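You operate a simulated robot arm through the tools that you are given. There is no shell and no other tool. Be economical: measure what you need, move in short steps, check, and stop when the job is done.

You run a simulated two-armed robot. Do the job below in one go: nothing can be reset, and whatever is moved stays where it is left.

Task
Tighten the blue box mould, stand the black core in it, pour the yellow sample jug round it.
Fine: hold the mould for the screw; core from the drawer, shut it again; empty the jug and put it back; spill a splash at most; drop nothing. Set down upright: what you pick out, yellow sample jug.

The check looks at the end state, three seconds after you hand in, the way a careful person would. Anything else that was tipped, shoved, dropped, spilled or broken makes it a failure.

Robot
Two 7-joint arms with two-finger parallel grippers on one trunk, on a base that drives. Base frame: it is fixed to the floor where the robot stands at the start and does not move with it; the origin is under the middle of the robot, x ahead of it, y to its left, z up; the surface under the hand at the start is at about z = 880. Lengths are in mm, angles in degrees, forces in N, time in s.
The left shoulder is at the start at [50, 177, 1179], the right one opposite. With the tool pointing down near the work surface each hand reaches from about 220 to 700 mm from the robot's upright axis, wherever it stands, measured 20 degrees to its own side. Places, roughly: blue box mould (22x13x5 cm) [500, 200, 900]; blue sample jug [-2000, -4500, 250]; drawer of the mould bench [400, -100, 800]; inside of the blue box mould [500, 200, 900]; top of the mould bench [600, 200, 900]; white sample jug [-2000, -4500, 250]. Payload 3.43 kg a hand.
The TCP of each hand is the grasp point between the finger pads, 34 mm short of the fingertips. In the tool frame z runs along the fingers and y along their closing line. Largest opening 128 mm; finger width 24, thickness 12; the body of the gripper, 48 by 130 mm, starts 96 mm behind the TCP.
Orientation is that of the tool frame in the base frame, as [roll, pitch, yaw] about the fixed x, y, z axes, in that order (R = Rz(yaw) Ry(pitch) Rx(roll)). With the fingers straight down and closing along the base's y, the tool's x points along the base's -x, its y along +y and its z along -z.

Tools
- The arms move only by the tool drive_tool. It takes "left_deltas", "right_deltas" or both (then of equal length, played together; a hand with none holds still); each is a list of rows, each a list of 3 entries, a list of its own where there are three numbers: the shift along the tool's x, y, z in units of 25 mm (1.0 is 25 mm), then the turn, a rotation vector about the tool's x, y, z in units of 8 degrees (1.0 is 8 degrees), then the finger opening in mm, from 0 to 128. In form: [[[x, y, z], [rx, ry, rz], claw], ...]. A call has 1 to 8 rows; each row shifts and turns the commanded pose from where the row before left it, along the tool's axes as they then stand. A call with a number of a shift or a turn outside -1 to 1 is refused whole. A row lasts 0.2 s, in which the tool goes at most 50 mm and 8.6 degrees; a call with a longer step from one row to the next is refused whole, and so is a gripper value outside its range. Where a pose cannot be reached the arm comes as near as it can. A force on the tool above 40 N (or 10 N above the force at the start of the call, whichever is more), or a blocked arm, ends the call early, and 0.2 s more pass. The fingers move at their own pace (about 108 mm/s each) and stop on an object; they squeeze with about 29 N. The grip force told is the motor's: it shows also when the fingers shut on nothing. Time passes only in rows, and 0.2 s behind the last, so rows that do not move let the fingers close. It gives the time, the measured TCP pose, the force on the tool (base axes), the opening and the grip force at its end, in the units of the frame above (readings bear some noise), with the torque about the TCP (base axes, N m) and any sound that the robot's microphone picked up.
- Cameras (640 x 400 px; columns grow to the right, rows downward): "scene" is now at [140.9, -13.5, 1325.5]; the picture's right is [-0.20, -0.98, 0.00], its down [-0.76, 0.16, -0.63] and it looks along [0.62, -0.13, -0.78] (base axes); focal length 214 px, centre (320, 200). "left" rides on the left gripper at [76, 11, -160] in its tool frame; the picture's right is [-0.15, 0.99, 0.00], its down [-0.88, -0.13, -0.46] and it looks along [-0.45, -0.07, 0.89] (tool axes); focal length 234 px, centre (320, 200). "right" rides on the right gripper at [76, -11, -160] in its tool frame; the picture's right is [0.15, 0.99, 0.00], its down [-0.88, 0.13, -0.46] and it looks along [-0.45, 0.07, 0.89] (tool axes); focal length 234 px, centre (320, 200).
- camera(camera): a new picture of that camera. It takes no simulated time.
- raise_lower(by): slides the trunk up (or, below 0, down) by that many mm; the arms and the scene camera ride with it, the base frame stays. It gives what a move gives, with no picture.
- roll_base(legs): drives the robot by 1 to 6 legs, each [ahead, turn to the left] in mm and degrees, along the robot's own axes; the way and the turn of a leg run together, so that a leg with both is an arc; at most 1500 mm and 180 degrees a leg. The arms and the cameras ride along, it lands a little off, and it stops where it bumps. It gives what a move gives.
- pan_tilt(pan, tilt): turns the head with the scene camera to pan (to the left, within 80 degrees either way) and tilt (down, from -29 to 69), counted from straight ahead of the robot. It gives what a move gives.
- probe_pixels(camera, pixels): for up to 12 pixels [column, row] of the newest picture of that camera ("zoom" is the newest enlarged one), the place [x, y, z] in the base frame of the surface seen there, good to about 3 mm, but the place of the scene camera against the robot may be out by one fixed shift of up to 12 mm in any direction. It takes no simulated time.
- close_up(camera, box): a new picture of the part [left, top, right, bottom] of that camera's present view, enlarged. It takes no simulated time.
- hand_in(): hands the job in; it is judged then, once.

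Work in short steps. Measure before you move; look again where a grasp or a placing could have gone wrong, and mend it. You have 80 turns and 78 pictures in all, those below and enlarged ones among them. Open the grippers and draw the arms clear of the work before you hand the job in, unless the task says otherwise; then end with one line.

The tools are called after "Call:" as name(argument=value, ...) on one line, values as JSON. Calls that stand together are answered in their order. drive_tool: Moves the arms, as the interface text tells. Its arguments: {"type":"object","properties":{"left_deltas":{"type":"array"},"right_deltas":{"type":"array"}},"required":[]} The other tools are called the same way: raise_lower (by) slides the trunk up or down; roll_base (legs) drives the base; pan_tilt (pan, tilt) turns the head that bears the scene camera; camera (camera) takes a picture; probe_pixels (camera, pixels) gives the place of the surface under pixels of a picture; close_up (camera, box) takes an enlarged picture of a part of a camera's view; hand_in () hands the job in.

At the start:

```text
clock: 0.0
left_tcp_pos: [418.1, 138.5, 1261.7]
left_orientation: [-180.0, 0.0, -180.0]
left_contact_force: [-0.9, 0.1, 0.7]
left_wrist_torque: [-0.04, -0.02, 0.01]
left_grip_width: 127.8
left_gripper_force: 0.0
right_tcp_pos: [395.0, -196.1, 1211.3]
right_orientation: [179.9, 0.0, 179.9]
right_contact_force: [-1.0, -0.7, 0.9]
right_wrist_torque: [0.04, 0.01, 0.02]
right_grip_width: 128.0
right_gripper_force: 0.1
trunk travel left (down, up): [-350.0, 51.0]
robot x, y, heading: [0.9, -1.1, 0.2]
head pan, tilt: [-11.7, 51.0]
```

scene: 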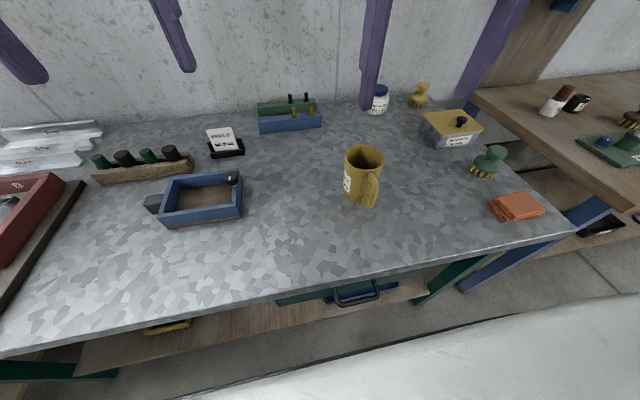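
right: 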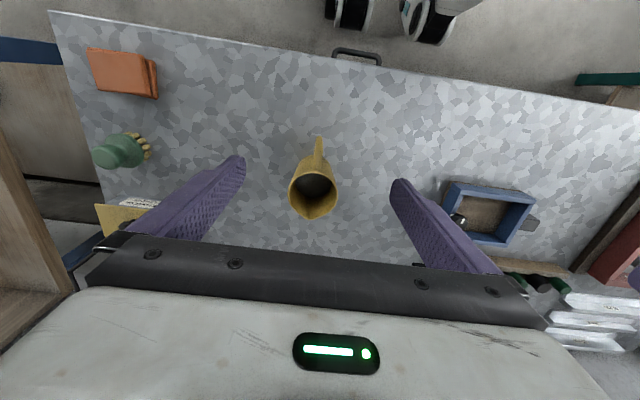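
left: 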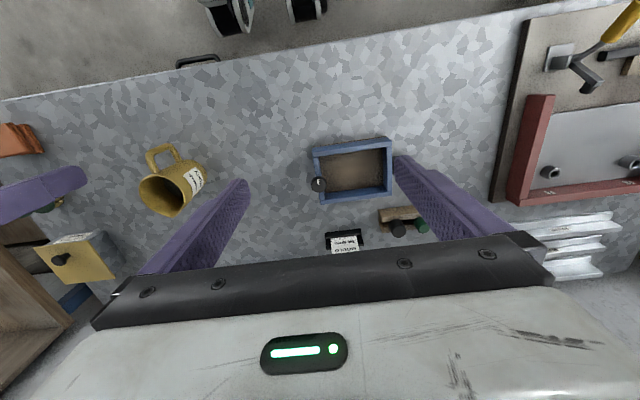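

The scene picture shows the blue mould near (200,198), the yellow jug near (362,175) and the drawer handle near (357,294). I'll enlarge the mould, the jug and the card, and probe key points.

Call:
close_up(camera="scene", box=[80, 110, 280, 235])

Call:
close_up(camera="left", box=[280, 120, 440, 260])

Call:
probe_pixels(camera="left", pixels=[[318, 184], [316, 150], [390, 142], [388, 194], [322, 202], [355, 172], [345, 243], [172, 190], [162, 155], [200, 60]])

Call:
probe_pixels(camera="scene", pixels=[[232, 178], [153, 204], [205, 195], [224, 140], [362, 155], [372, 190], [357, 296], [300, 260], [200, 224], [242, 214], [165, 226]])

```text
3.20 times, centred on (180, 172) of scene
```

zoom: 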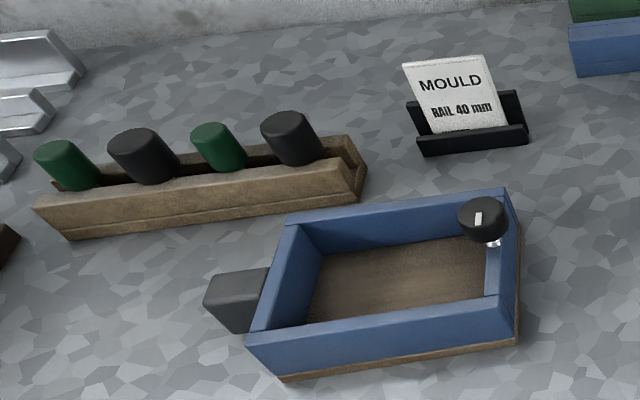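

```text
2.86 times, centred on (360, 190) of left
```

zoom: 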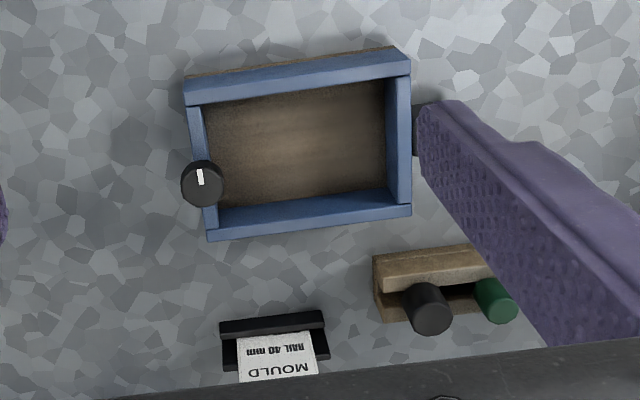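

```text
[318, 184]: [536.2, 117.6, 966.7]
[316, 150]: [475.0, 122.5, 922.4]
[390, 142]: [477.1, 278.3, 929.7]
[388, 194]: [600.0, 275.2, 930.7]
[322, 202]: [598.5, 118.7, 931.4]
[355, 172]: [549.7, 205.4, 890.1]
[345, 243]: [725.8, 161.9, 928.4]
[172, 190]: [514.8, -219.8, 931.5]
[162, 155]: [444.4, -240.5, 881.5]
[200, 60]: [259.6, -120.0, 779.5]
```

```text
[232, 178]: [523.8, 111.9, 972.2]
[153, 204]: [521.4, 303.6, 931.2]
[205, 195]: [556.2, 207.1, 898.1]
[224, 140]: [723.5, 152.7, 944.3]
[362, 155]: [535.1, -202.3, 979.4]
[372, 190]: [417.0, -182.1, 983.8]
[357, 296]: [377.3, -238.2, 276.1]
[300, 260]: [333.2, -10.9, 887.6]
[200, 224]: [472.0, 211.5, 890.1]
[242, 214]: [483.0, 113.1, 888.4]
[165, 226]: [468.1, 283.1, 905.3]
```

The mould rim is at z≈930, with the knob at about (530,115,970). Next I look down at the drawer front and get the jug and card in detail.

Call:
close_up(camera="scene", box=[250, 240, 450, 365])

Call:
close_up(camera="scene", box=[300, 120, 460, 220])

Call:
close_up(camera="right", box=[260, 20, 460, 145])

Call:
probe_pixels(camera="zoom", pixels=[[238, 95], [310, 88], [378, 115], [310, 115], [100, 140], [560, 170]])

Call:
probe_pixels(camera="right", pixels=[[313, 190], [319, 140], [320, 160], [295, 185], [336, 185], [318, 215], [315, 188]])

```text
3.20 times, centred on (350, 302) of scene
```

zoom: 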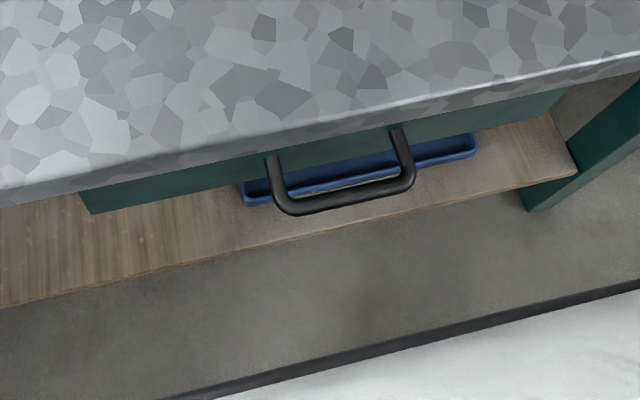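

```text
4.00 times, centred on (380, 170) of scene
```

zoom: 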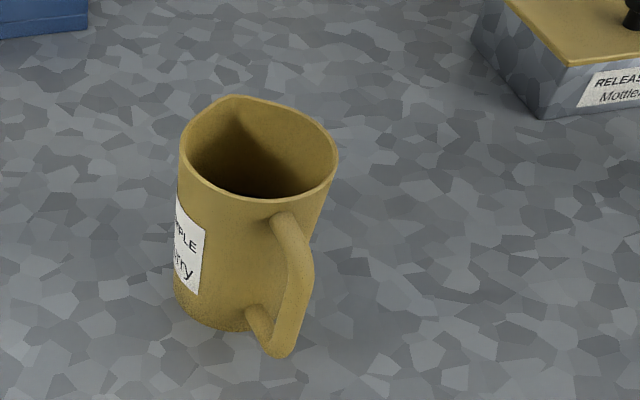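

```text
3.20 times, centred on (360, 82) of right
```

zoom: 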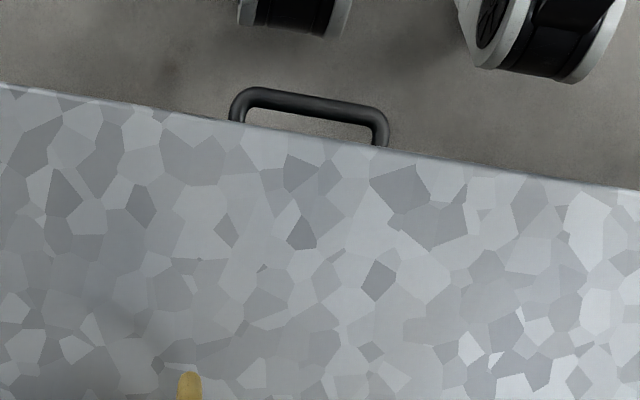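

```text
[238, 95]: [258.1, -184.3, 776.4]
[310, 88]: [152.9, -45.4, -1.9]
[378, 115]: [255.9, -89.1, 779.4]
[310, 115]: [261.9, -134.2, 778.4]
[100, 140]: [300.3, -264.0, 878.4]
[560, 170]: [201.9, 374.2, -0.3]
```

```text
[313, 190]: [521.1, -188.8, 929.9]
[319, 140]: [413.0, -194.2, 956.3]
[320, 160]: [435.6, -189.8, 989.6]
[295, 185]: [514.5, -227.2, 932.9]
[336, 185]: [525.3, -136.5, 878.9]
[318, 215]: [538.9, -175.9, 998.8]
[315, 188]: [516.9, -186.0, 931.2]
```

The handle bar lies at about x=259, y −185…−90, z=779. The jug's handle points toward −x. Now I bring the left hand closer to inspect the mould, its grey lug and the knob.

Call:
drive_tool(left_deltas=[[[-0.4, 0.48, 0.7], [0, 0, 0], 128], [[-0.4, 0.48, 0.7], [0, 0, 0], 128], [[-0.4, 0.48, 0.7], [0, 0, 0], 128], [[-0.4, 0.48, 0.7], [0, 0, 0], 128], [[-0.4, 0.48, 0.7], [0, 0, 0], 128]])

Call:
camera(camera="left")

Call:
close_up(camera="scene", box=[140, 155, 260, 235])

```text
clock: 1.2
left_tcp_pos: [471.3, 198.1, 1174.0]
left_orientation: [179.9, -0.1, 180.0]
left_contact_force: [-0.5, 0.0, -0.4]
left_wrist_torque: [-0.01, 0.01, 0.0]
left_grip_width: 127.9
left_gripper_force: 0.1
right_tcp_pos: [395.2, -195.4, 1211.0]
right_orientation: [180.0, 0.0, -179.9]
right_contact_force: [0.5, 0.1, -0.4]
right_wrist_torque: [-0.01, 0.0, -0.01]
right_grip_width: 128.2
right_gripper_force: 0.1
trunk travel left (down, up): [-350.0, 51.0]
robot x, y, heading: [-2.6, -3.7, -0.3]
head pan, tilt: [-11.7, 51.0]
```

```text
69 pictures are left
```

left: 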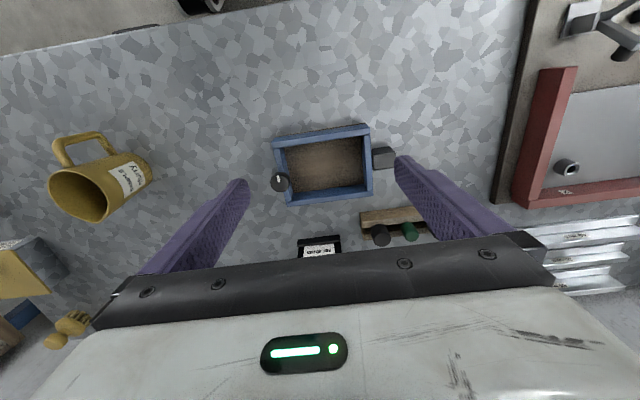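

```text
5.00 times, centred on (200, 195) of scene
```

zoom: 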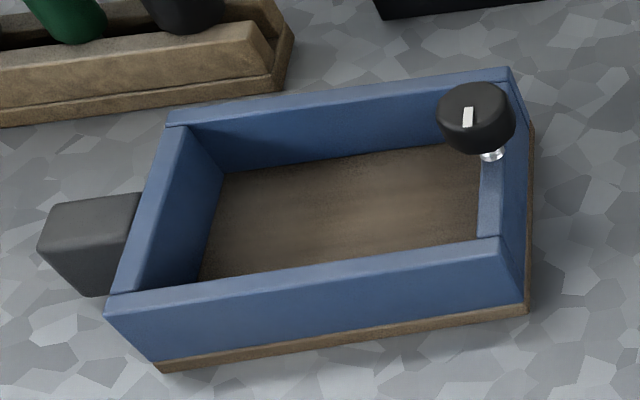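

The lug at (383,158) looks like a hold ear; I probe it, the knob and the walls.

Call:
close_up(camera="left", box=[250, 110, 430, 220])

Call:
probe_pixels(camera="left", pixels=[[383, 151], [375, 158], [393, 158], [384, 166], [280, 181], [270, 183], [290, 183], [280, 174], [280, 190], [320, 170], [278, 145], [368, 128]])

```text
3.56 times, centred on (340, 165) of left
```

zoom: 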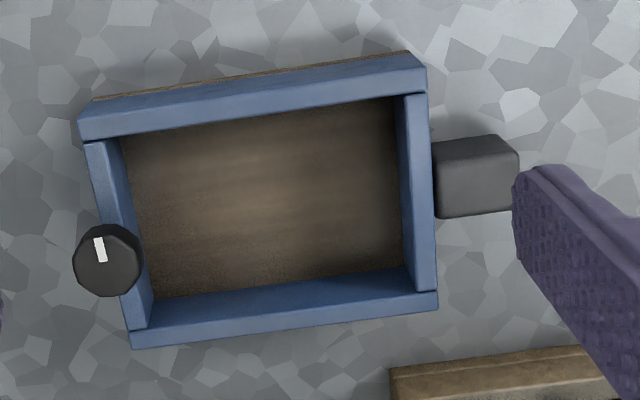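

```text
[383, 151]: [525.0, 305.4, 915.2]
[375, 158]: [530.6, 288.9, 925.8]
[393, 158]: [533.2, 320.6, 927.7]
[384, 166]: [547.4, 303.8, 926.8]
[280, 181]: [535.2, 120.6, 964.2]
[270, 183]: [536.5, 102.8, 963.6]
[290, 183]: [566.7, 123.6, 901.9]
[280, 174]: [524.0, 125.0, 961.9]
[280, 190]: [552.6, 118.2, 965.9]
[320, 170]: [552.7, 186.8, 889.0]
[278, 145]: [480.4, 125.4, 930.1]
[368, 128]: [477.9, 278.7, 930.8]
```

I'll refine knob and lug measurements on the enlarged picture.

Call:
probe_pixels(camera="zoom", pixels=[[107, 262], [77, 262], [138, 262], [107, 229], [107, 292], [440, 165], [500, 142], [513, 165], [510, 203], [445, 212], [470, 190], [440, 150]])

```text
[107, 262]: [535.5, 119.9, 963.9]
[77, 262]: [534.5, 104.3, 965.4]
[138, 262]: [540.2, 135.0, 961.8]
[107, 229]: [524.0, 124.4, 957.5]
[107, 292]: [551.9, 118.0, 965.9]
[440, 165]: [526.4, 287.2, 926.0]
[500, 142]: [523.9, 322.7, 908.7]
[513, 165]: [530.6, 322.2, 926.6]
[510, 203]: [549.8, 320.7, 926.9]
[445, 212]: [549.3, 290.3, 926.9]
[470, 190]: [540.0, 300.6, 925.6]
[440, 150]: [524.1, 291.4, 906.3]
```

The lug is x 522–552, y 286–323, top 926. The knob is centred at about (537,119), ⌀~32, top 965. I first turn both wrists in place: left clockwise toward 90° to close across the lug, right −64° to give room for turning the knob.

Call:
drive_tool(left_deltas=[[[0, 0, 0], [0, 0, 1], 100], [[0, 0, 0], [0, 0, 1], 100], [[0, 0, 0], [0, 0, 1], 100], [[0, 0, 0], [0, 0, 1], 100], [[0, 0, 0], [0, 0, 1], 100], [[0, 0, 0], [0, 0, 1], 100], [[0, 0, 0], [0, 0, 1], 80], [[0, 0, 0], [0, 0, 1], 80]], right_deltas=[[[0, 0, 0], [0, 0, -1], 100], [[0, 0, 0], [0, 0, -1], 100], [[0, 0, 0], [0, 0, -1], 100], [[0, 0, 0], [0, 0, -1], 100], [[0, 0, 0], [0, 0, -1], 100], [[0, 0, 0], [0, 0, -1], 100], [[0, 0, 0], [0, 0, -1], 80], [[0, 0, 0], [0, 0, -1], 80]])

Call:
drive_tool(left_deltas=[[[0, 0, 0], [0, 0, 1], 80], [[0, 0, 0], [0, 0, 1], 80], [[0, 0, 0], [0, 0, 1], 80], [[0, 0, 0], [0, 0, 0.25], 80]])

```text
clock: 3.0
left_tcp_pos: [406.7, 156.2, 1153.3]
left_orientation: [179.9, 0.1, 116.0]
left_contact_force: [0.2, -0.7, -0.3]
left_wrist_torque: [0.02, -0.05, 0.02]
left_grip_width: 80.0
left_gripper_force: 0.1
left hand out of reach, approached as far as the arm can: row 6, 7, 8
right_tcp_pos: [373.5, -176.0, 1198.7]
right_orientation: [-180.0, 0.1, -116.0]
right_contact_force: [-0.3, 0.3, -0.1]
right_wrist_torque: [-0.02, -0.04, -0.01]
right_grip_width: 80.1
right_gripper_force: 0.1
right hand out of reach, approached as far as the arm can: row 8
trunk travel left (down, up): [-350.0, 51.0]
robot x, y, heading: [-0.1, 2.7, -0.1]
head pan, tilt: [-11.7, 51.0]
```

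```text
clock: 4.0
left_tcp_pos: [310.6, 102.7, 1130.2]
left_orientation: [180.0, 0.0, 89.9]
left_contact_force: [-0.1, 0.8, -0.2]
left_wrist_torque: [-0.01, -0.02, 0.01]
left_grip_width: 79.8
left_gripper_force: 0.2
left hand out of reach, approached as far as the arm can: row 1, 2, 3, 4
right_tcp_pos: [373.5, -176.1, 1198.6]
right_orientation: [-180.0, 0.1, -116.1]
right_contact_force: [-0.1, -0.9, 0.0]
right_wrist_torque: [0.0, -0.05, 0.0]
right_grip_width: 80.3
right_gripper_force: 0.0
trunk travel left (down, up): [-350.0, 51.0]
robot x, y, heading: [2.4, 2.5, -0.1]
head pan, tilt: [-11.7, 51.0]
```

Turning cost reach at this height: the left hand got pulled back to (310,103). I lower it 130 mm, where reach should be better, and see where it goes.

Call:
drive_tool(left_deltas=[[[0, 0, 0.9], [0, 0, 0], 80], [[0, 0, 0.9], [0, 0, 0], 80], [[0, 0, 0.9], [0, 0, 0], 80], [[0, 0, 0.9], [0, 0, 0], 80], [[0, 0, 0], [0, 0, 0], 80]], right_deltas=[[[0, 0, 0.9], [0, 0, 0], 80], [[0, 0, 0.9], [0, 0, 0], 80], [[0, 0, 0.9], [0, 0, 0], 80], [[0, 0, 0.9], [0, 0, 0], 80], [[0, 0, 0], [0, 0, 0], 80]])

```text
clock: 5.2
left_tcp_pos: [311.8, 104.7, 1039.5]
left_orientation: [-180.0, 0.0, 90.0]
left_contact_force: [0.4, 0.4, 0.8]
left_wrist_torque: [-0.04, 0.0, 0.0]
left_grip_width: 79.9
left_gripper_force: 0.1
right_tcp_pos: [372.4, -178.0, 1108.6]
right_orientation: [-179.9, 0.1, -116.0]
right_contact_force: [0.3, 0.1, -0.1]
right_wrist_torque: [-0.01, -0.05, 0.0]
right_grip_width: 79.8
right_gripper_force: 0.1
trunk travel left (down, up): [-350.0, 51.0]
robot x, y, heading: [4.1, -0.3, -0.2]
head pan, tilt: [-11.7, 51.0]
```

The commanded pose restarts from the actual one. Now I move the left hand over toward the lug at (538,306), still at z 1040.

Call:
drive_tool(left_deltas=[[[0.8, 0.9, 0], [0, 0, 0], 80], [[0.8, 0.9, 0], [0, 0, 0], 80], [[0.8, 0.9, 0], [0, 0, 0], 80], [[0.8, 0.9, 0], [0, 0, 0], 80], [[0.8, 0.9, 0], [0, 0, 0], 80], [[0.8, 0.9, 0], [0, 0, 0], 80], [[0.8, 0.9, 0], [0, 0, 0], 80], [[0.8, 0.9, 0], [0, 0, 0], 80]])

```text
clock: 7.0
left_tcp_pos: [309.9, 109.4, 1045.4]
left_orientation: [180.0, 0.0, 90.0]
left_contact_force: [-0.2, 0.4, 1.0]
left_wrist_torque: [0.02, -0.02, -0.08]
left_grip_width: 79.9
left_gripper_force: 0.2
left hand out of reach, approached as far as the arm can: row 1, 2, 3, 4, 5, 6, 7, 8
right_tcp_pos: [371.9, -177.1, 1106.9]
right_orientation: [180.0, 0.0, -116.0]
right_contact_force: [-0.6, 0.5, 1.2]
right_wrist_torque: [0.01, -0.06, 0.0]
right_grip_width: 79.6
right_gripper_force: 0.1
trunk travel left (down, up): [-350.0, 51.0]
robot x, y, heading: [-0.6, 1.2, -0.1]
head pan, tilt: [-11.7, 51.0]
```

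The left wrist is at a joint limit on that side. I turn the left hand back −90° to neutral; I'll pinch the end wall at y≈278 beside the lug instead, closing along y.

Call:
drive_tool(left_deltas=[[[0, 0, 0], [0, 0, -1], 80], [[0, 0, 0], [0, 0, -1], 80], [[0, 0, 0], [0, 0, -1], 80], [[0, 0, 0], [0, 0, -1], 80], [[0, 0, 0], [0, 0, -1], 80], [[0, 0, 0], [0, 0, -1], 80], [[0, 0, 0], [0, 0, -1], 80], [[0, 0, 0], [0, 0, -1], 80]], right_deltas=[[[0, 0, 0], [0, 0, 1], 80], [[0, 0, 0], [0, 0, 1], 80], [[0, 0, 0], [0, 0, 1], 80], [[0, 0, 0], [0, 0, 0], 80], [[0, 0, 0], [0, 0, 0], 80], [[0, 0, 0], [0, 0, 0], 80], [[0, 0, 0], [0, 0, 0], 80], [[0, 0, 0], [0, 0, 0], 80]])

Call:
drive_tool(left_deltas=[[[0, 0, 0], [0, 0, -1], 80], [[0, 0, 0], [0, 0, -1], 80], [[0, 0, 0], [0, 0, -1], 80], [[0, 0, 0], [0, 0, -0.25], 80]])

```text
clock: 8.8
left_tcp_pos: [310.2, 110.5, 1045.9]
left_orientation: [179.9, 0.0, 154.1]
left_contact_force: [0.1, -0.4, -0.1]
left_wrist_torque: [0.0, -0.01, -0.03]
left_grip_width: 79.8
left_gripper_force: 0.1
right_tcp_pos: [371.8, -176.5, 1107.8]
right_orientation: [-180.0, 0.0, -140.0]
right_contact_force: [0.0, -0.1, 0.5]
right_wrist_torque: [0.0, -0.01, -0.03]
right_grip_width: 79.9
right_gripper_force: 0.2
trunk travel left (down, up): [-350.0, 51.0]
robot x, y, heading: [-1.9, -2.9, -0.1]
head pan, tilt: [-11.7, 51.0]
```

```text
clock: 9.8
left_tcp_pos: [310.2, 109.0, 1043.0]
left_orientation: [-180.0, 0.0, -179.9]
left_contact_force: [-0.9, -0.3, 0.5]
left_wrist_torque: [0.02, 0.01, 0.0]
left_grip_width: 80.0
left_gripper_force: 0.2
right_tcp_pos: [372.1, -176.4, 1107.3]
right_orientation: [-180.0, -0.1, -139.9]
right_contact_force: [0.3, -0.6, 0.3]
right_wrist_torque: [-0.02, -0.06, -0.01]
right_grip_width: 79.9
right_gripper_force: 0.2
trunk travel left (down, up): [-350.0, 51.0]
robot x, y, heading: [1.0, -0.3, 0.1]
head pan, tilt: [-11.7, 51.0]
```

Both hands go toward their spots: left to above the end wall (505,279), right part-way to the knob.

Call:
drive_tool(left_deltas=[[[-0.975, 0.85, 0], [0, 0, 0], 80], [[-0.975, 0.85, 0], [0, 0, 0], 80], [[-0.975, 0.85, 0], [0, 0, 0], 80], [[-0.975, 0.85, 0], [0, 0, 0], 80], [[-0.975, 0.85, 0], [0, 0, 0], 60], [[-0.975, 0.85, 0], [0, 0, 0], 60], [[-0.975, 0.85, 0], [0, 0, 0], 60], [[-0.975, 0.85, 0], [0, 0, 0], 60]], right_deltas=[[[-0.9, 0.34, 0], [0, 0, 0], 80], [[-0.9, 0.34, 0], [0, 0, 0], 80], [[-0.9, 0.34, 0], [0, 0, 0], 80], [[-0.9, 0.34, 0], [0, 0, 0], 80], [[-0.9, 0.34, 0], [0, 0, 0], 80], [[-0.9, 0.34, 0], [0, 0, 0], 80], [[-0.9, 0.34, 0], [0, 0, 0], 80], [[-0.9, 0.34, 0], [0, 0, 0], 80]])

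Call:
camera(camera="left")

```text
clock: 11.6
left_tcp_pos: [504.3, 281.6, 1045.1]
left_orientation: [-180.0, 0.0, 180.0]
left_contact_force: [-0.4, -0.3, 0.4]
left_wrist_torque: [-0.02, 0.03, 0.01]
left_grip_width: 59.9
left_gripper_force: 0.1
right_tcp_pos: [468.1, -7.3, 1108.5]
right_orientation: [180.0, 0.0, -140.0]
right_contact_force: [0.5, -0.4, -0.5]
right_wrist_torque: [-0.03, 0.0, 0.01]
right_grip_width: 79.9
right_gripper_force: 0.0
trunk travel left (down, up): [-350.0, 51.0]
robot x, y, heading: [1.9, -0.1, -0.1]
head pan, tilt: [-11.7, 51.0]
```

```text
66 pictures are left
```

left: 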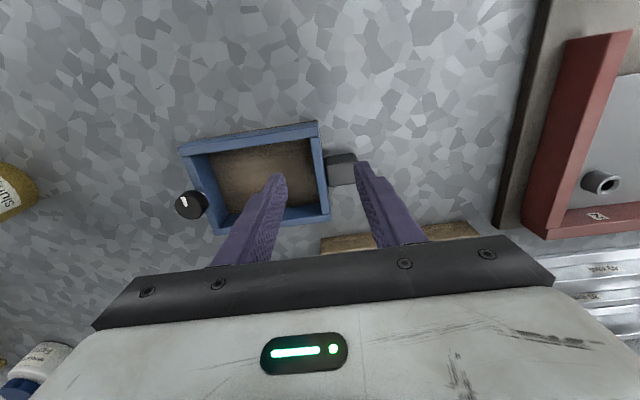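

I probe the end wall's faces and the lug edge near x≈500.

Call:
probe_pixels(camera="left", pixels=[[313, 150], [318, 150], [310, 150], [322, 150], [315, 130], [325, 180], [321, 180], [335, 158], [340, 175], [328, 158]])

Call:
close_up(camera="left", box=[160, 110, 400, 260])

```text
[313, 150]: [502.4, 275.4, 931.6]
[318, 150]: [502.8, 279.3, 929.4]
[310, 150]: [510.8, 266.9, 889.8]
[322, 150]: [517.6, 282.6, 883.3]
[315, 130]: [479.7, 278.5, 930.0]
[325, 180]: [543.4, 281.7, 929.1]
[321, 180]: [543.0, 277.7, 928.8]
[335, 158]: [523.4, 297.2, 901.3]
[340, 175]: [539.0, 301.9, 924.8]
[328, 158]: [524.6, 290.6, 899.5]
```

```text
2.67 times, centred on (280, 185) of left
```

zoom: 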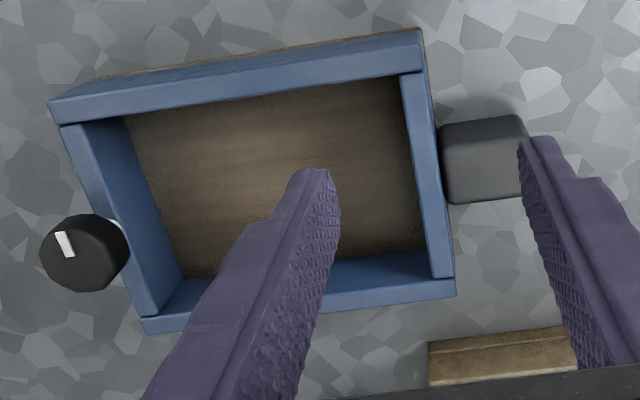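

The wall is y 273–283, and x 489–520 is free beside the lug. I descend to z≈932 and pinch the wall.

Call:
drive_tool(left_deltas=[[[0, -0.14, 0.9], [0, 0, 0], 60], [[0, 0, 0.9], [0, 0, 0], 50], [[0, 0, 0.9], [0, 0, 0], 50], [[0, 0, 0.9], [0, 0, 0], 50], [[0, 0, 0.9], [0, 0, 0], 50], [[0, 0, 0], [0, 0, 0], 0], [[0, 0, 0], [0, 0, 0], 0], [[0, 0, 0], [0, 0, 0], 0]])

Call:
camera(camera="scene")

```text
clock: 13.4
left_tcp_pos: [503.3, 278.0, 932.4]
left_orientation: [180.0, 0.0, 180.0]
left_contact_force: [0.8, -1.0, -0.8]
left_wrist_torque: [-0.03, -0.26, -0.1]
left_grip_width: 11.6
left_gripper_force: 28.9
right_tcp_pos: [468.0, -8.4, 1107.9]
right_orientation: [180.0, 0.0, -139.9]
right_contact_force: [-0.2, 0.4, 1.1]
right_wrist_torque: [0.02, -0.02, 0.01]
right_grip_width: 80.2
right_gripper_force: 0.0
trunk travel left (down, up): [-350.0, 51.0]
robot x, y, heading: [3.5, 2.3, 0.3]
head pan, tilt: [-11.7, 51.0]
```

```text
64 pictures are left
```

scene: 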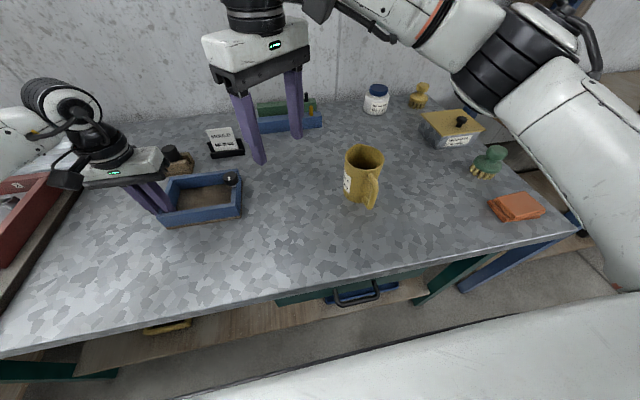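

The mould is pinched (11.6 mm, 29 N). Now the right hand goes above the knob.

Call:
drive_tool(right_deltas=[[[-0.9, 0.353, 0.3], [0, 0, 0], 70], [[-0.9, 0.353, 0.3], [0, 0, 0], 70], [[-0.9, 0.353, 0.3], [0, 0, 0], 70], [[-0.9, 0.353, 0.3], [0, 0, 0], 70], [[-0.9, 0.353, 0.3], [0, 0, 0], 70], [[-0.9, 0.353, 0.3], [0, 0, 0], 70], [[0, 0, 0], [0, 0, 0], 70]])

Call:
camera(camera="right")

```text
clock: 15.0
left_tcp_pos: [503.5, 276.6, 931.6]
left_orientation: [-180.0, 0.0, 180.0]
left_contact_force: [-0.4, 0.3, -0.4]
left_wrist_torque: [-0.06, -0.07, 0.01]
left_grip_width: 11.7
left_gripper_force: 28.2
right_tcp_pos: [539.7, 88.4, 1069.3]
right_orientation: [179.6, 0.3, -142.0]
right_contact_force: [0.3, -0.1, -0.1]
right_wrist_torque: [-0.01, 0.01, -0.02]
right_grip_width: 69.9
right_gripper_force: 0.1
right hand out of reach, approached as far as the arm can: row 6
trunk travel left (down, up): [-350.0, 51.0]
robot x, y, heading: [1.0, -0.6, 0.2]
head pan, tilt: [-11.7, 51.0]
```

```text
63 pictures are left
```

right: 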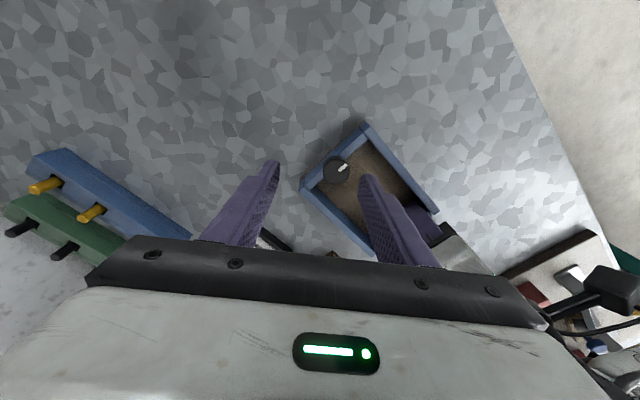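

The right hand is 30 mm short because of its yaw. I rotate it +40° to near neutral and move +30 mm in y.

Call:
drive_tool(right_deltas=[[[0, 0, 0], [0, 0, 1], 70], [[0, 0, 0], [0, 0, 1], 70], [[0, 0, 0], [0, 0, 1], 70], [[0, 0, 0], [0, 0, 1], 70], [[0, 0, 0], [0, 0, 0.75], 70], [[0.1, 0.6, 0], [0, 0, 0], 70], [[0, 0.6, 0], [0, 0, 0], 70], [[0, 0, 0], [0, 0, 0], 70]])

Call:
camera(camera="right")

```text
clock: 17.0
left_tcp_pos: [504.2, 276.3, 931.9]
left_orientation: [-180.0, 0.0, -179.9]
left_contact_force: [-0.8, 0.3, -1.2]
left_wrist_torque: [0.07, -0.23, 0.03]
left_grip_width: 11.5
left_gripper_force: 28.9
right_tcp_pos: [548.9, 79.4, 1075.8]
right_orientation: [178.7, 0.1, 177.9]
right_contact_force: [-0.7, 0.1, 0.2]
right_wrist_torque: [0.0, -0.01, 0.0]
right_grip_width: 70.3
right_gripper_force: 0.1
right hand out of reach, approached as far as the arm can: row 6, 7
trunk travel left (down, up): [-350.0, 51.0]
robot x, y, heading: [0.3, -0.2, 0.1]
head pan, tilt: [-11.7, 51.0]
stopped in row 8 (right hand): the arm was blocked; the commanded pose is now the measured one
```

```text
62 pictures are left
```

right: 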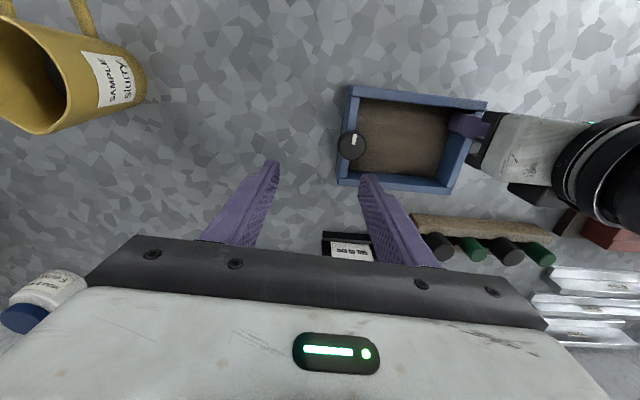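

The right hand can't reach so far to the left side. I release the wall, raise the left hand, and pull the right one back, so I can turn the base left about 18°.

Call:
drive_tool(left_deltas=[[[0, 0, 0], [0, 0, 0], 50], [[0, 0, 0], [0, 0, 0], 50], [[0, 0, -0.9], [0, 0, 0], 50], [[0, 0, -0.9], [0, 0, 0], 50], [[0, 0, -0.9], [0, 0, 0], 50], [[0, 0, -0.9], [0, 0, 0], 50], [[0, 0, -0.9], [0, 0, 0], 50], [[0, 0, -0.4], [0, 0, 0], 50]], right_deltas=[[[0.4, -0.9, 0], [0, 0, 0], 70], [[0.4, -0.9, 0], [0, 0, 0], 70], [[0.4, -0.9, 0], [0, 0, 0], 70], [[0.4, -0.9, 0], [0, 0, 0], 70], [[0.4, -0.9, 0], [0, 0, 0], 70], [[0, 0, 0], [0, 0, 0], 70], [[0, 0, 0], [0, 0, 0], 70], [[0, 0, 0], [0, 0, 0], 70]])

Call:
roll_base(legs=[[0, 18]])

Call:
camera(camera="scene")

```text
clock: 18.8
left_tcp_pos: [505.9, 276.5, 1053.2]
left_orientation: [180.0, -0.1, 180.0]
left_contact_force: [-0.3, 0.3, -0.8]
left_wrist_torque: [0.01, -0.02, 0.02]
left_grip_width: 50.3
left_gripper_force: 0.0
right_tcp_pos: [495.7, -29.7, 1073.3]
right_orientation: [178.7, 0.3, 178.1]
right_contact_force: [0.7, -0.7, -0.8]
right_wrist_torque: [0.02, 0.02, -0.03]
right_grip_width: 70.0
right_gripper_force: 0.0
trunk travel left (down, up): [-350.0, 51.0]
robot x, y, heading: [-1.5, 0.4, 0.2]
head pan, tilt: [-11.7, 51.0]
```

```text
clock: 20.2
left_tcp_pos: [395.5, 420.9, 1054.3]
left_orientation: [-179.9, 0.0, -162.1]
left_contact_force: [0.0, -0.1, 1.1]
left_wrist_torque: [-0.02, -0.01, 0.0]
left_grip_width: 50.2
left_gripper_force: 0.1
right_tcp_pos: [478.7, 124.4, 1072.4]
right_orientation: [178.7, 0.2, -163.7]
right_contact_force: [-0.5, 0.2, 0.6]
right_wrist_torque: [-0.01, -0.01, 0.0]
right_grip_width: 69.8
right_gripper_force: 0.1
trunk travel left (down, up): [-350.0, 51.0]
robot x, y, heading: [-2.1, -1.8, 18.2]
head pan, tilt: [-11.7, 51.0]
```

```text
61 pictures are left
```

scene: 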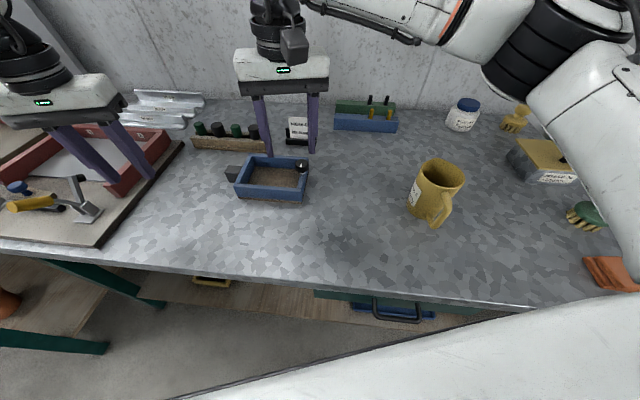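

Much better geometry. I turn the left hand back to yaw 180 and move it over the end wall, and bring the right hand, pre-rotated −24°, over the knob.

Call:
drive_tool(left_deltas=[[[0, 0, 0], [0, 0, 0.75], 50], [[0, 0, 0], [0, 0, 0.75], 50], [[0, 0, 0], [0, 0, 0.75], 50], [[-0.88, -1, 0], [0, 0, 0], 50], [[-0.88, -1, 0], [0, 0, 0], 50], [[-0.88, -1, 0], [0, 0, 0], 50], [[-0.88, -1, 0], [0, 0, 0], 50], [[-0.88, -1, 0], [0, 0, 0], 50]], right_deltas=[[[0, 0, 0], [0, 0, -1], 70], [[0, 0, 0], [0, 0, -1], 70], [[0, 0, 0], [0, 0, -1], 70], [[-0.41, -0.418, 0], [0, 0, 0], 70], [[-0.41, -0.418, 0], [0, 0, 0], 70], [[-0.41, -0.418, 0], [0, 0, 0], 70], [[-0.41, -0.418, 0], [0, 0, 0], 70], [[0, 0, 0], [0, 0, 0], 70]])

Call:
camera(camera="right")

Call:
camera(camera="left")

```text
clock: 22.0
left_tcp_pos: [507.6, 295.0, 1054.8]
left_orientation: [179.8, 0.0, -180.0]
left_contact_force: [-0.9, -0.5, 0.6]
left_wrist_torque: [0.03, -0.02, -0.02]
left_grip_width: 49.9
left_gripper_force: 0.1
right_tcp_pos: [537.4, 118.8, 1073.2]
right_orientation: [178.9, 0.8, -139.9]
right_contact_force: [-0.2, 0.8, 0.0]
right_wrist_torque: [0.01, -0.01, 0.01]
right_grip_width: 70.0
right_gripper_force: 0.0
trunk travel left (down, up): [-350.0, 51.0]
robot x, y, heading: [0.2, 1.8, 17.9]
head pan, tilt: [-11.7, 51.0]
```

```text
60 pictures are left
```

right: 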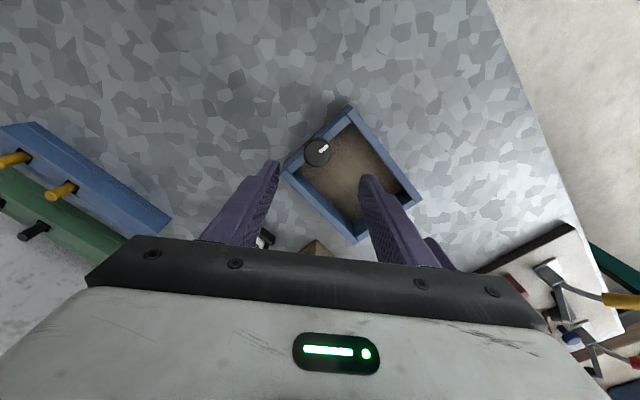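

```text
59 pictures are left
```

left: 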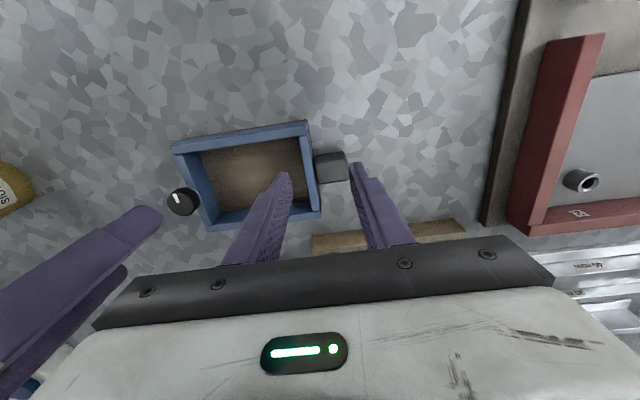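

I check the knob and wall positions from both hand cameras.

Call:
probe_pixels(camera="right", pixels=[[317, 153], [306, 153], [328, 155], [317, 141], [316, 164]])

Call:
probe_pixels(camera="left", pixels=[[300, 150], [304, 150], [309, 150], [310, 180], [183, 204], [325, 160], [318, 160]])

```text
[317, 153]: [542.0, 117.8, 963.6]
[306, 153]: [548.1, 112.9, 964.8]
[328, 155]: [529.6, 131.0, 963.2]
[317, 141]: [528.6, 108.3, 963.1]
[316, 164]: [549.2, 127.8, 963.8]
```

```text
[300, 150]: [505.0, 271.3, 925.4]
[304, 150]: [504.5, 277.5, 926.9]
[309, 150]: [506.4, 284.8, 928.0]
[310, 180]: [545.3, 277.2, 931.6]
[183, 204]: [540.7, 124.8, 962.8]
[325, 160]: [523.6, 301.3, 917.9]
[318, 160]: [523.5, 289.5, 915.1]
```

Knob centre is ≈(540,119), the mould unmoved. Left descends again and pinches the end wall.

Call:
drive_tool(left_deltas=[[[0.14, -0.68, 0.9], [0, 0, 0], 50], [[0, 0, 1], [0, 0, 0], 50], [[0, 0, 1], [0, 0, 0], 50], [[0, 0, 1], [0, 0, 0], 50], [[0, 0, 1], [0, 0, 0], 50], [[0, 0, 0], [0, 0, 0], 0], [[0, 0, 0], [0, 0, 0], 0], [[0, 0, 0], [0, 0, 0], 0]], right_deltas=[[[-0.08, -0.07, 0.5], [0.1, 0, 0], 70], [[0, 0, 0.5], [0, 0, 0], 70], [[0, 0, 0.5], [0, 0, 0], 60], [[0, 0, 0.5], [0, 0, 0], 60], [[0, 0, 0], [0, 0, 0], 60], [[0, 0, 0], [0, 0, 0], 60], [[0, 0, 0], [0, 0, 0], 60], [[0, 0, 0], [0, 0, 0], 60]])

Call:
camera(camera="right")

```text
clock: 23.8
left_tcp_pos: [501.9, 279.6, 930.4]
left_orientation: [-180.0, 0.1, 179.9]
left_contact_force: [0.5, -1.1, 0.6]
left_wrist_torque: [-0.05, -0.17, -0.1]
left_grip_width: 11.6
left_gripper_force: 29.4
right_tcp_pos: [541.3, 117.3, 1024.2]
right_orientation: [179.7, 0.8, -139.7]
right_contact_force: [0.1, -0.8, -0.1]
right_wrist_torque: [0.03, 0.01, 0.01]
right_grip_width: 60.1
right_gripper_force: 0.1
trunk travel left (down, up): [-350.0, 51.0]
robot x, y, heading: [-3.2, -0.9, 18.0]
head pan, tilt: [-11.7, 51.0]
```

```text
58 pictures are left
```

right: 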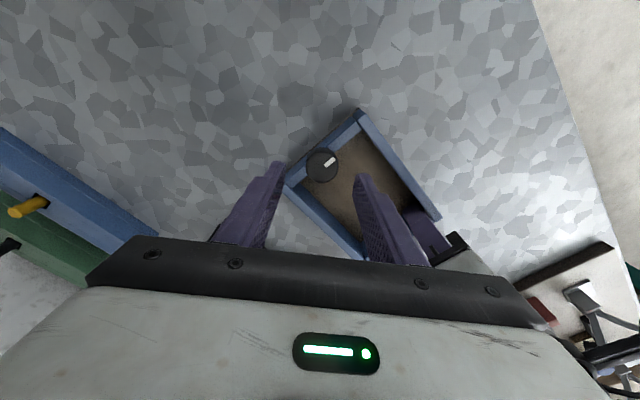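

Left holds the wall. The right hand descends 51 mm to z≈973 so its tips straddle the knob, and closes.

Call:
drive_tool(right_deltas=[[[0, 0, 0.8], [0, 0, 0], 60], [[0, 0, 0.8], [0, 0, 0], 60], [[0, 0, 0.45], [0, 0, 0], 60], [[0, 0, 0], [0, 0, 0], 60], [[0, 0, 0], [0, 0, 0], 20], [[0, 0, 0], [0, 0, 0], 0], [[0, 0, 0], [0, 0, 0], 0]])

Call:
camera(camera="right")

```text
clock: 25.4
left_tcp_pos: [501.0, 278.0, 930.1]
left_orientation: [-179.9, 0.0, 179.9]
left_contact_force: [3.1, -5.7, 0.1]
left_wrist_torque: [0.22, 0.41, 0.24]
left_grip_width: 11.6
left_gripper_force: 28.5
right_tcp_pos: [539.3, 119.8, 971.8]
right_orientation: [179.6, 0.8, -139.7]
right_contact_force: [-3.4, 5.1, -0.7]
right_wrist_torque: [0.17, -0.12, -0.02]
right_grip_width: 32.7
right_gripper_force: 29.4
trunk travel left (down, up): [-350.0, 51.0]
robot x, y, heading: [1.4, 0.8, 17.9]
head pan, tilt: [-11.7, 51.0]
```

```text
57 pictures are left
```

right: 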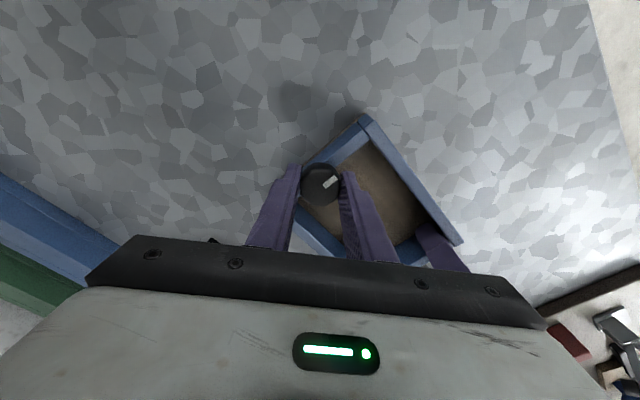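

Knob gripped (32.7 mm). I turn it clockwise 64° and watch the torque.

Call:
drive_tool(right_deltas=[[[0, 0, 0], [0, 0, 1], 0], [[0, 0, 0], [0, 0, 1], 0], [[0, 0, 0], [0, 0, 1], 0], [[0, 0, 0], [0, 0, 1], 0], [[0, 0, 0], [0, 0, 1], 0], [[0, 0, 0], [0, 0, 1], 0], [[0, 0, 0], [0, 0, 1], 0], [[0, 0, 0], [0, 0, 1], 0]])

Call:
camera(camera="right")

```text
clock: 27.2
left_tcp_pos: [502.3, 277.8, 929.6]
left_orientation: [-180.0, 0.0, 179.8]
left_contact_force: [2.2, -8.2, 0.0]
left_wrist_torque: [0.19, 0.17, 0.02]
left_grip_width: 11.7
left_gripper_force: 29.1
right_tcp_pos: [539.6, 118.4, 972.3]
right_orientation: [179.2, 0.1, 156.0]
right_contact_force: [-1.9, 5.3, -0.7]
right_wrist_torque: [-0.38, -0.31, 0.01]
right_grip_width: 32.4
right_gripper_force: 29.6
trunk travel left (down, up): [-350.0, 51.0]
robot x, y, heading: [0.1, -1.9, 18.0]
head pan, tilt: [-11.7, 51.0]
```

```text
56 pictures are left
```

right: 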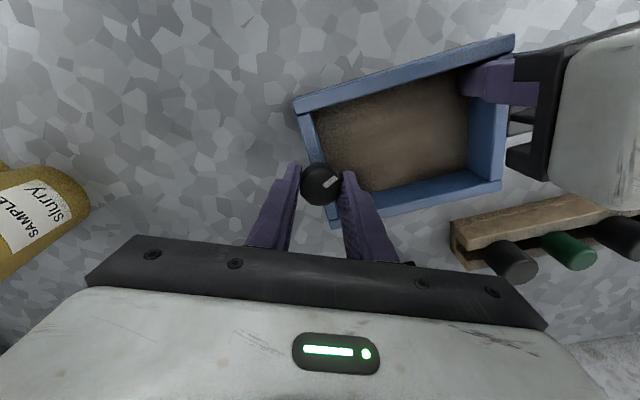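

The knob turned with the hand, with no torque yet. I continue another 48°.

Call:
drive_tool(right_deltas=[[[0, 0, 0], [0, 0, 1], 0], [[0, 0, 0], [0, 0, 1], 0], [[0, 0, 0], [0, 0, 1], 0], [[0, 0, 0], [0, 0, 1], 0], [[0, 0, 0], [0, 0, 1], 0], [[0, 0, 0], [0, 0, 1], 0]])

Call:
camera(camera="right")

```text
clock: 28.6
left_tcp_pos: [502.6, 278.5, 929.5]
left_orientation: [180.0, 0.0, 180.0]
left_contact_force: [3.3, -2.8, -0.6]
left_wrist_torque: [0.19, -0.3, 0.19]
left_grip_width: 11.5
left_gripper_force: 29.7
right_tcp_pos: [540.3, 119.8, 971.6]
right_orientation: [179.4, -0.6, 108.0]
right_contact_force: [-3.0, 0.8, 2.0]
right_wrist_torque: [-0.63, 0.1, 0.01]
right_grip_width: 32.2
right_gripper_force: 29.3
trunk travel left (down, up): [-350.0, 51.0]
robot x, y, heading: [1.1, 1.9, 17.5]
head pan, tilt: [-11.7, 51.0]
```

```text
55 pictures are left
```

right: 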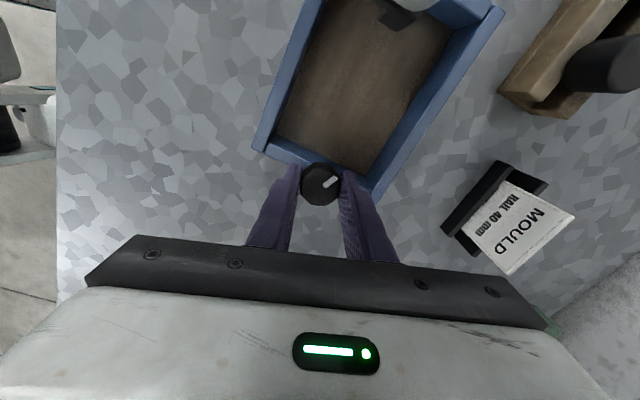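

Still no torque after 112°. I continue 40°.

Call:
drive_tool(right_deltas=[[[0, 0, 0], [0, 0, 1], 0], [[0, 0, 0], [0, 0, 1], 0], [[0, 0, 0], [0, 0, 1], 0], [[0, 0, 0], [0, 0, 1], 0], [[0, 0, 0], [0, 0, 1], 0]])

```text
clock: 29.8
left_tcp_pos: [501.3, 279.3, 931.1]
left_orientation: [180.0, 0.1, -180.0]
left_contact_force: [2.9, -2.5, 0.0]
left_wrist_torque: [0.27, -0.4, 0.35]
left_grip_width: 11.5
left_gripper_force: 28.7
right_tcp_pos: [539.2, 119.9, 971.1]
right_orientation: [179.9, -0.8, 67.9]
right_contact_force: [-6.1, 2.2, 1.0]
right_wrist_torque: [-0.62, 0.37, 0.0]
right_grip_width: 32.6
right_gripper_force: 29.4
trunk travel left (down, up): [-350.0, 51.0]
robot x, y, heading: [-0.5, 1.5, 18.0]
head pan, tilt: [-11.7, 51.0]
```

152° turned; the holding torque on the left rises (0.35 N·m). I keep going while the wrist permits.

Call:
drive_tool(right_deltas=[[[0, 0, 0], [0, 0, 1], 0], [[0, 0, 0], [0, 0, 1], 0], [[0, 0, 0], [0, 0, 1], 0], [[0, 0, 0], [0, 0, 1], 0]])

Call:
camera(camera="right")

```text
clock: 30.8
left_tcp_pos: [501.4, 279.2, 929.8]
left_orientation: [180.0, 0.1, 180.0]
left_contact_force: [4.4, -1.8, 0.0]
left_wrist_torque: [0.04, 0.1, 0.28]
left_grip_width: 11.4
left_gripper_force: 29.5
right_tcp_pos: [541.0, 120.6, 972.0]
right_orientation: [-179.5, -0.8, 36.2]
right_contact_force: [-5.4, 3.7, 0.0]
right_wrist_torque: [0.0, -0.08, 0.51]
right_grip_width: 33.0
right_gripper_force: 29.0
trunk travel left (down, up): [-350.0, 51.0]
robot x, y, heading: [-0.3, 5.2, 17.8]
head pan, tilt: [-11.7, 51.0]
```

```text
54 pictures are left
```

right: 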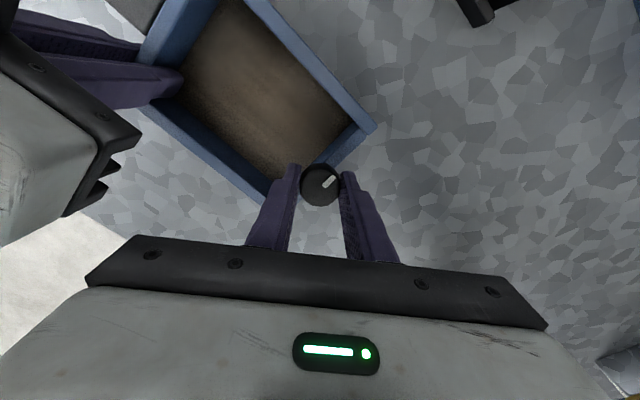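

Torque jumped to 0.51 N·m at ~184°: it is getting tight. I add small steps.

Call:
drive_tool(right_deltas=[[[0, 0, 0], [0, 0, 0.6], 0], [[0, 0, 0], [0, 0, 0.6], 0]])

Call:
close_up(camera="right", box=[220, 120, 420, 245])

```text
clock: 31.4
left_tcp_pos: [500.7, 279.1, 930.5]
left_orientation: [-179.9, 0.0, 179.8]
left_contact_force: [4.4, -2.5, 0.6]
left_wrist_torque: [0.11, 0.02, 0.37]
left_grip_width: 11.6
left_gripper_force: 29.1
right_tcp_pos: [539.8, 120.5, 972.4]
right_orientation: [-179.6, -0.7, 26.5]
right_contact_force: [-4.4, 3.4, 0.7]
right_wrist_torque: [0.03, -0.03, 0.38]
right_grip_width: 33.2
right_gripper_force: 29.2
trunk travel left (down, up): [-350.0, 51.0]
robot x, y, heading: [-0.4, 2.8, 17.9]
head pan, tilt: [-11.7, 51.0]
```

```text
3.20 times, centred on (320, 182) of right
```

zoom: 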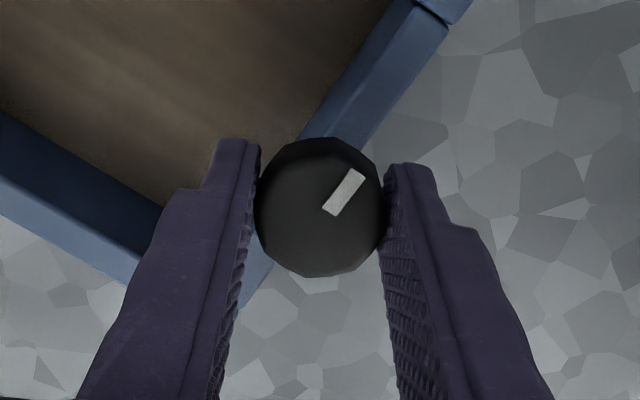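

Torque stays ~0.4; the pointer sits ~40° in the zoom. I turn 16° more and compare for slip.

Call:
drive_tool(right_deltas=[[[0, 0, 0], [0, 0, 0.7], 0], [[0, 0, 0], [0, 0, 0.7], 0], [[0, 0, 0], [0, 0, 0.7], 0]])

Call:
close_up(camera="right", box=[220, 120, 420, 245])

```text
clock: 32.2
left_tcp_pos: [501.8, 278.4, 929.5]
left_orientation: [180.0, -0.1, 179.9]
left_contact_force: [4.2, -3.2, 0.7]
left_wrist_torque: [0.05, 0.0, -0.02]
left_grip_width: 11.7
left_gripper_force: 29.0
right_tcp_pos: [540.8, 121.2, 971.4]
right_orientation: [-179.4, -0.5, 9.8]
right_contact_force: [-3.5, 3.9, -0.1]
right_wrist_torque: [-0.1, -0.17, 0.65]
right_grip_width: 32.8
right_gripper_force: 29.4
trunk travel left (down, up): [-350.0, 51.0]
robot x, y, heading: [-1.6, 4.1, 18.1]
head pan, tilt: [-11.7, 51.0]
```

```text
3.20 times, centred on (320, 182) of right
```

zoom: 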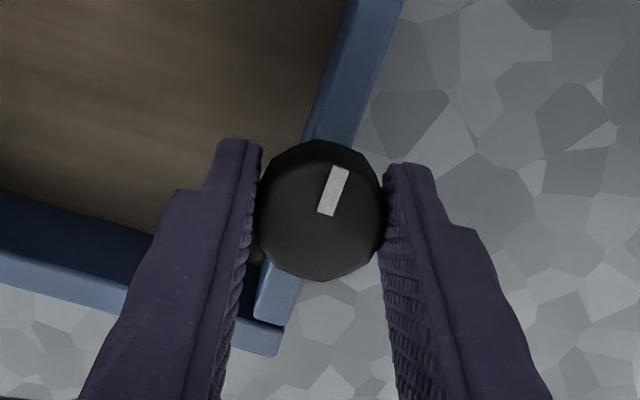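

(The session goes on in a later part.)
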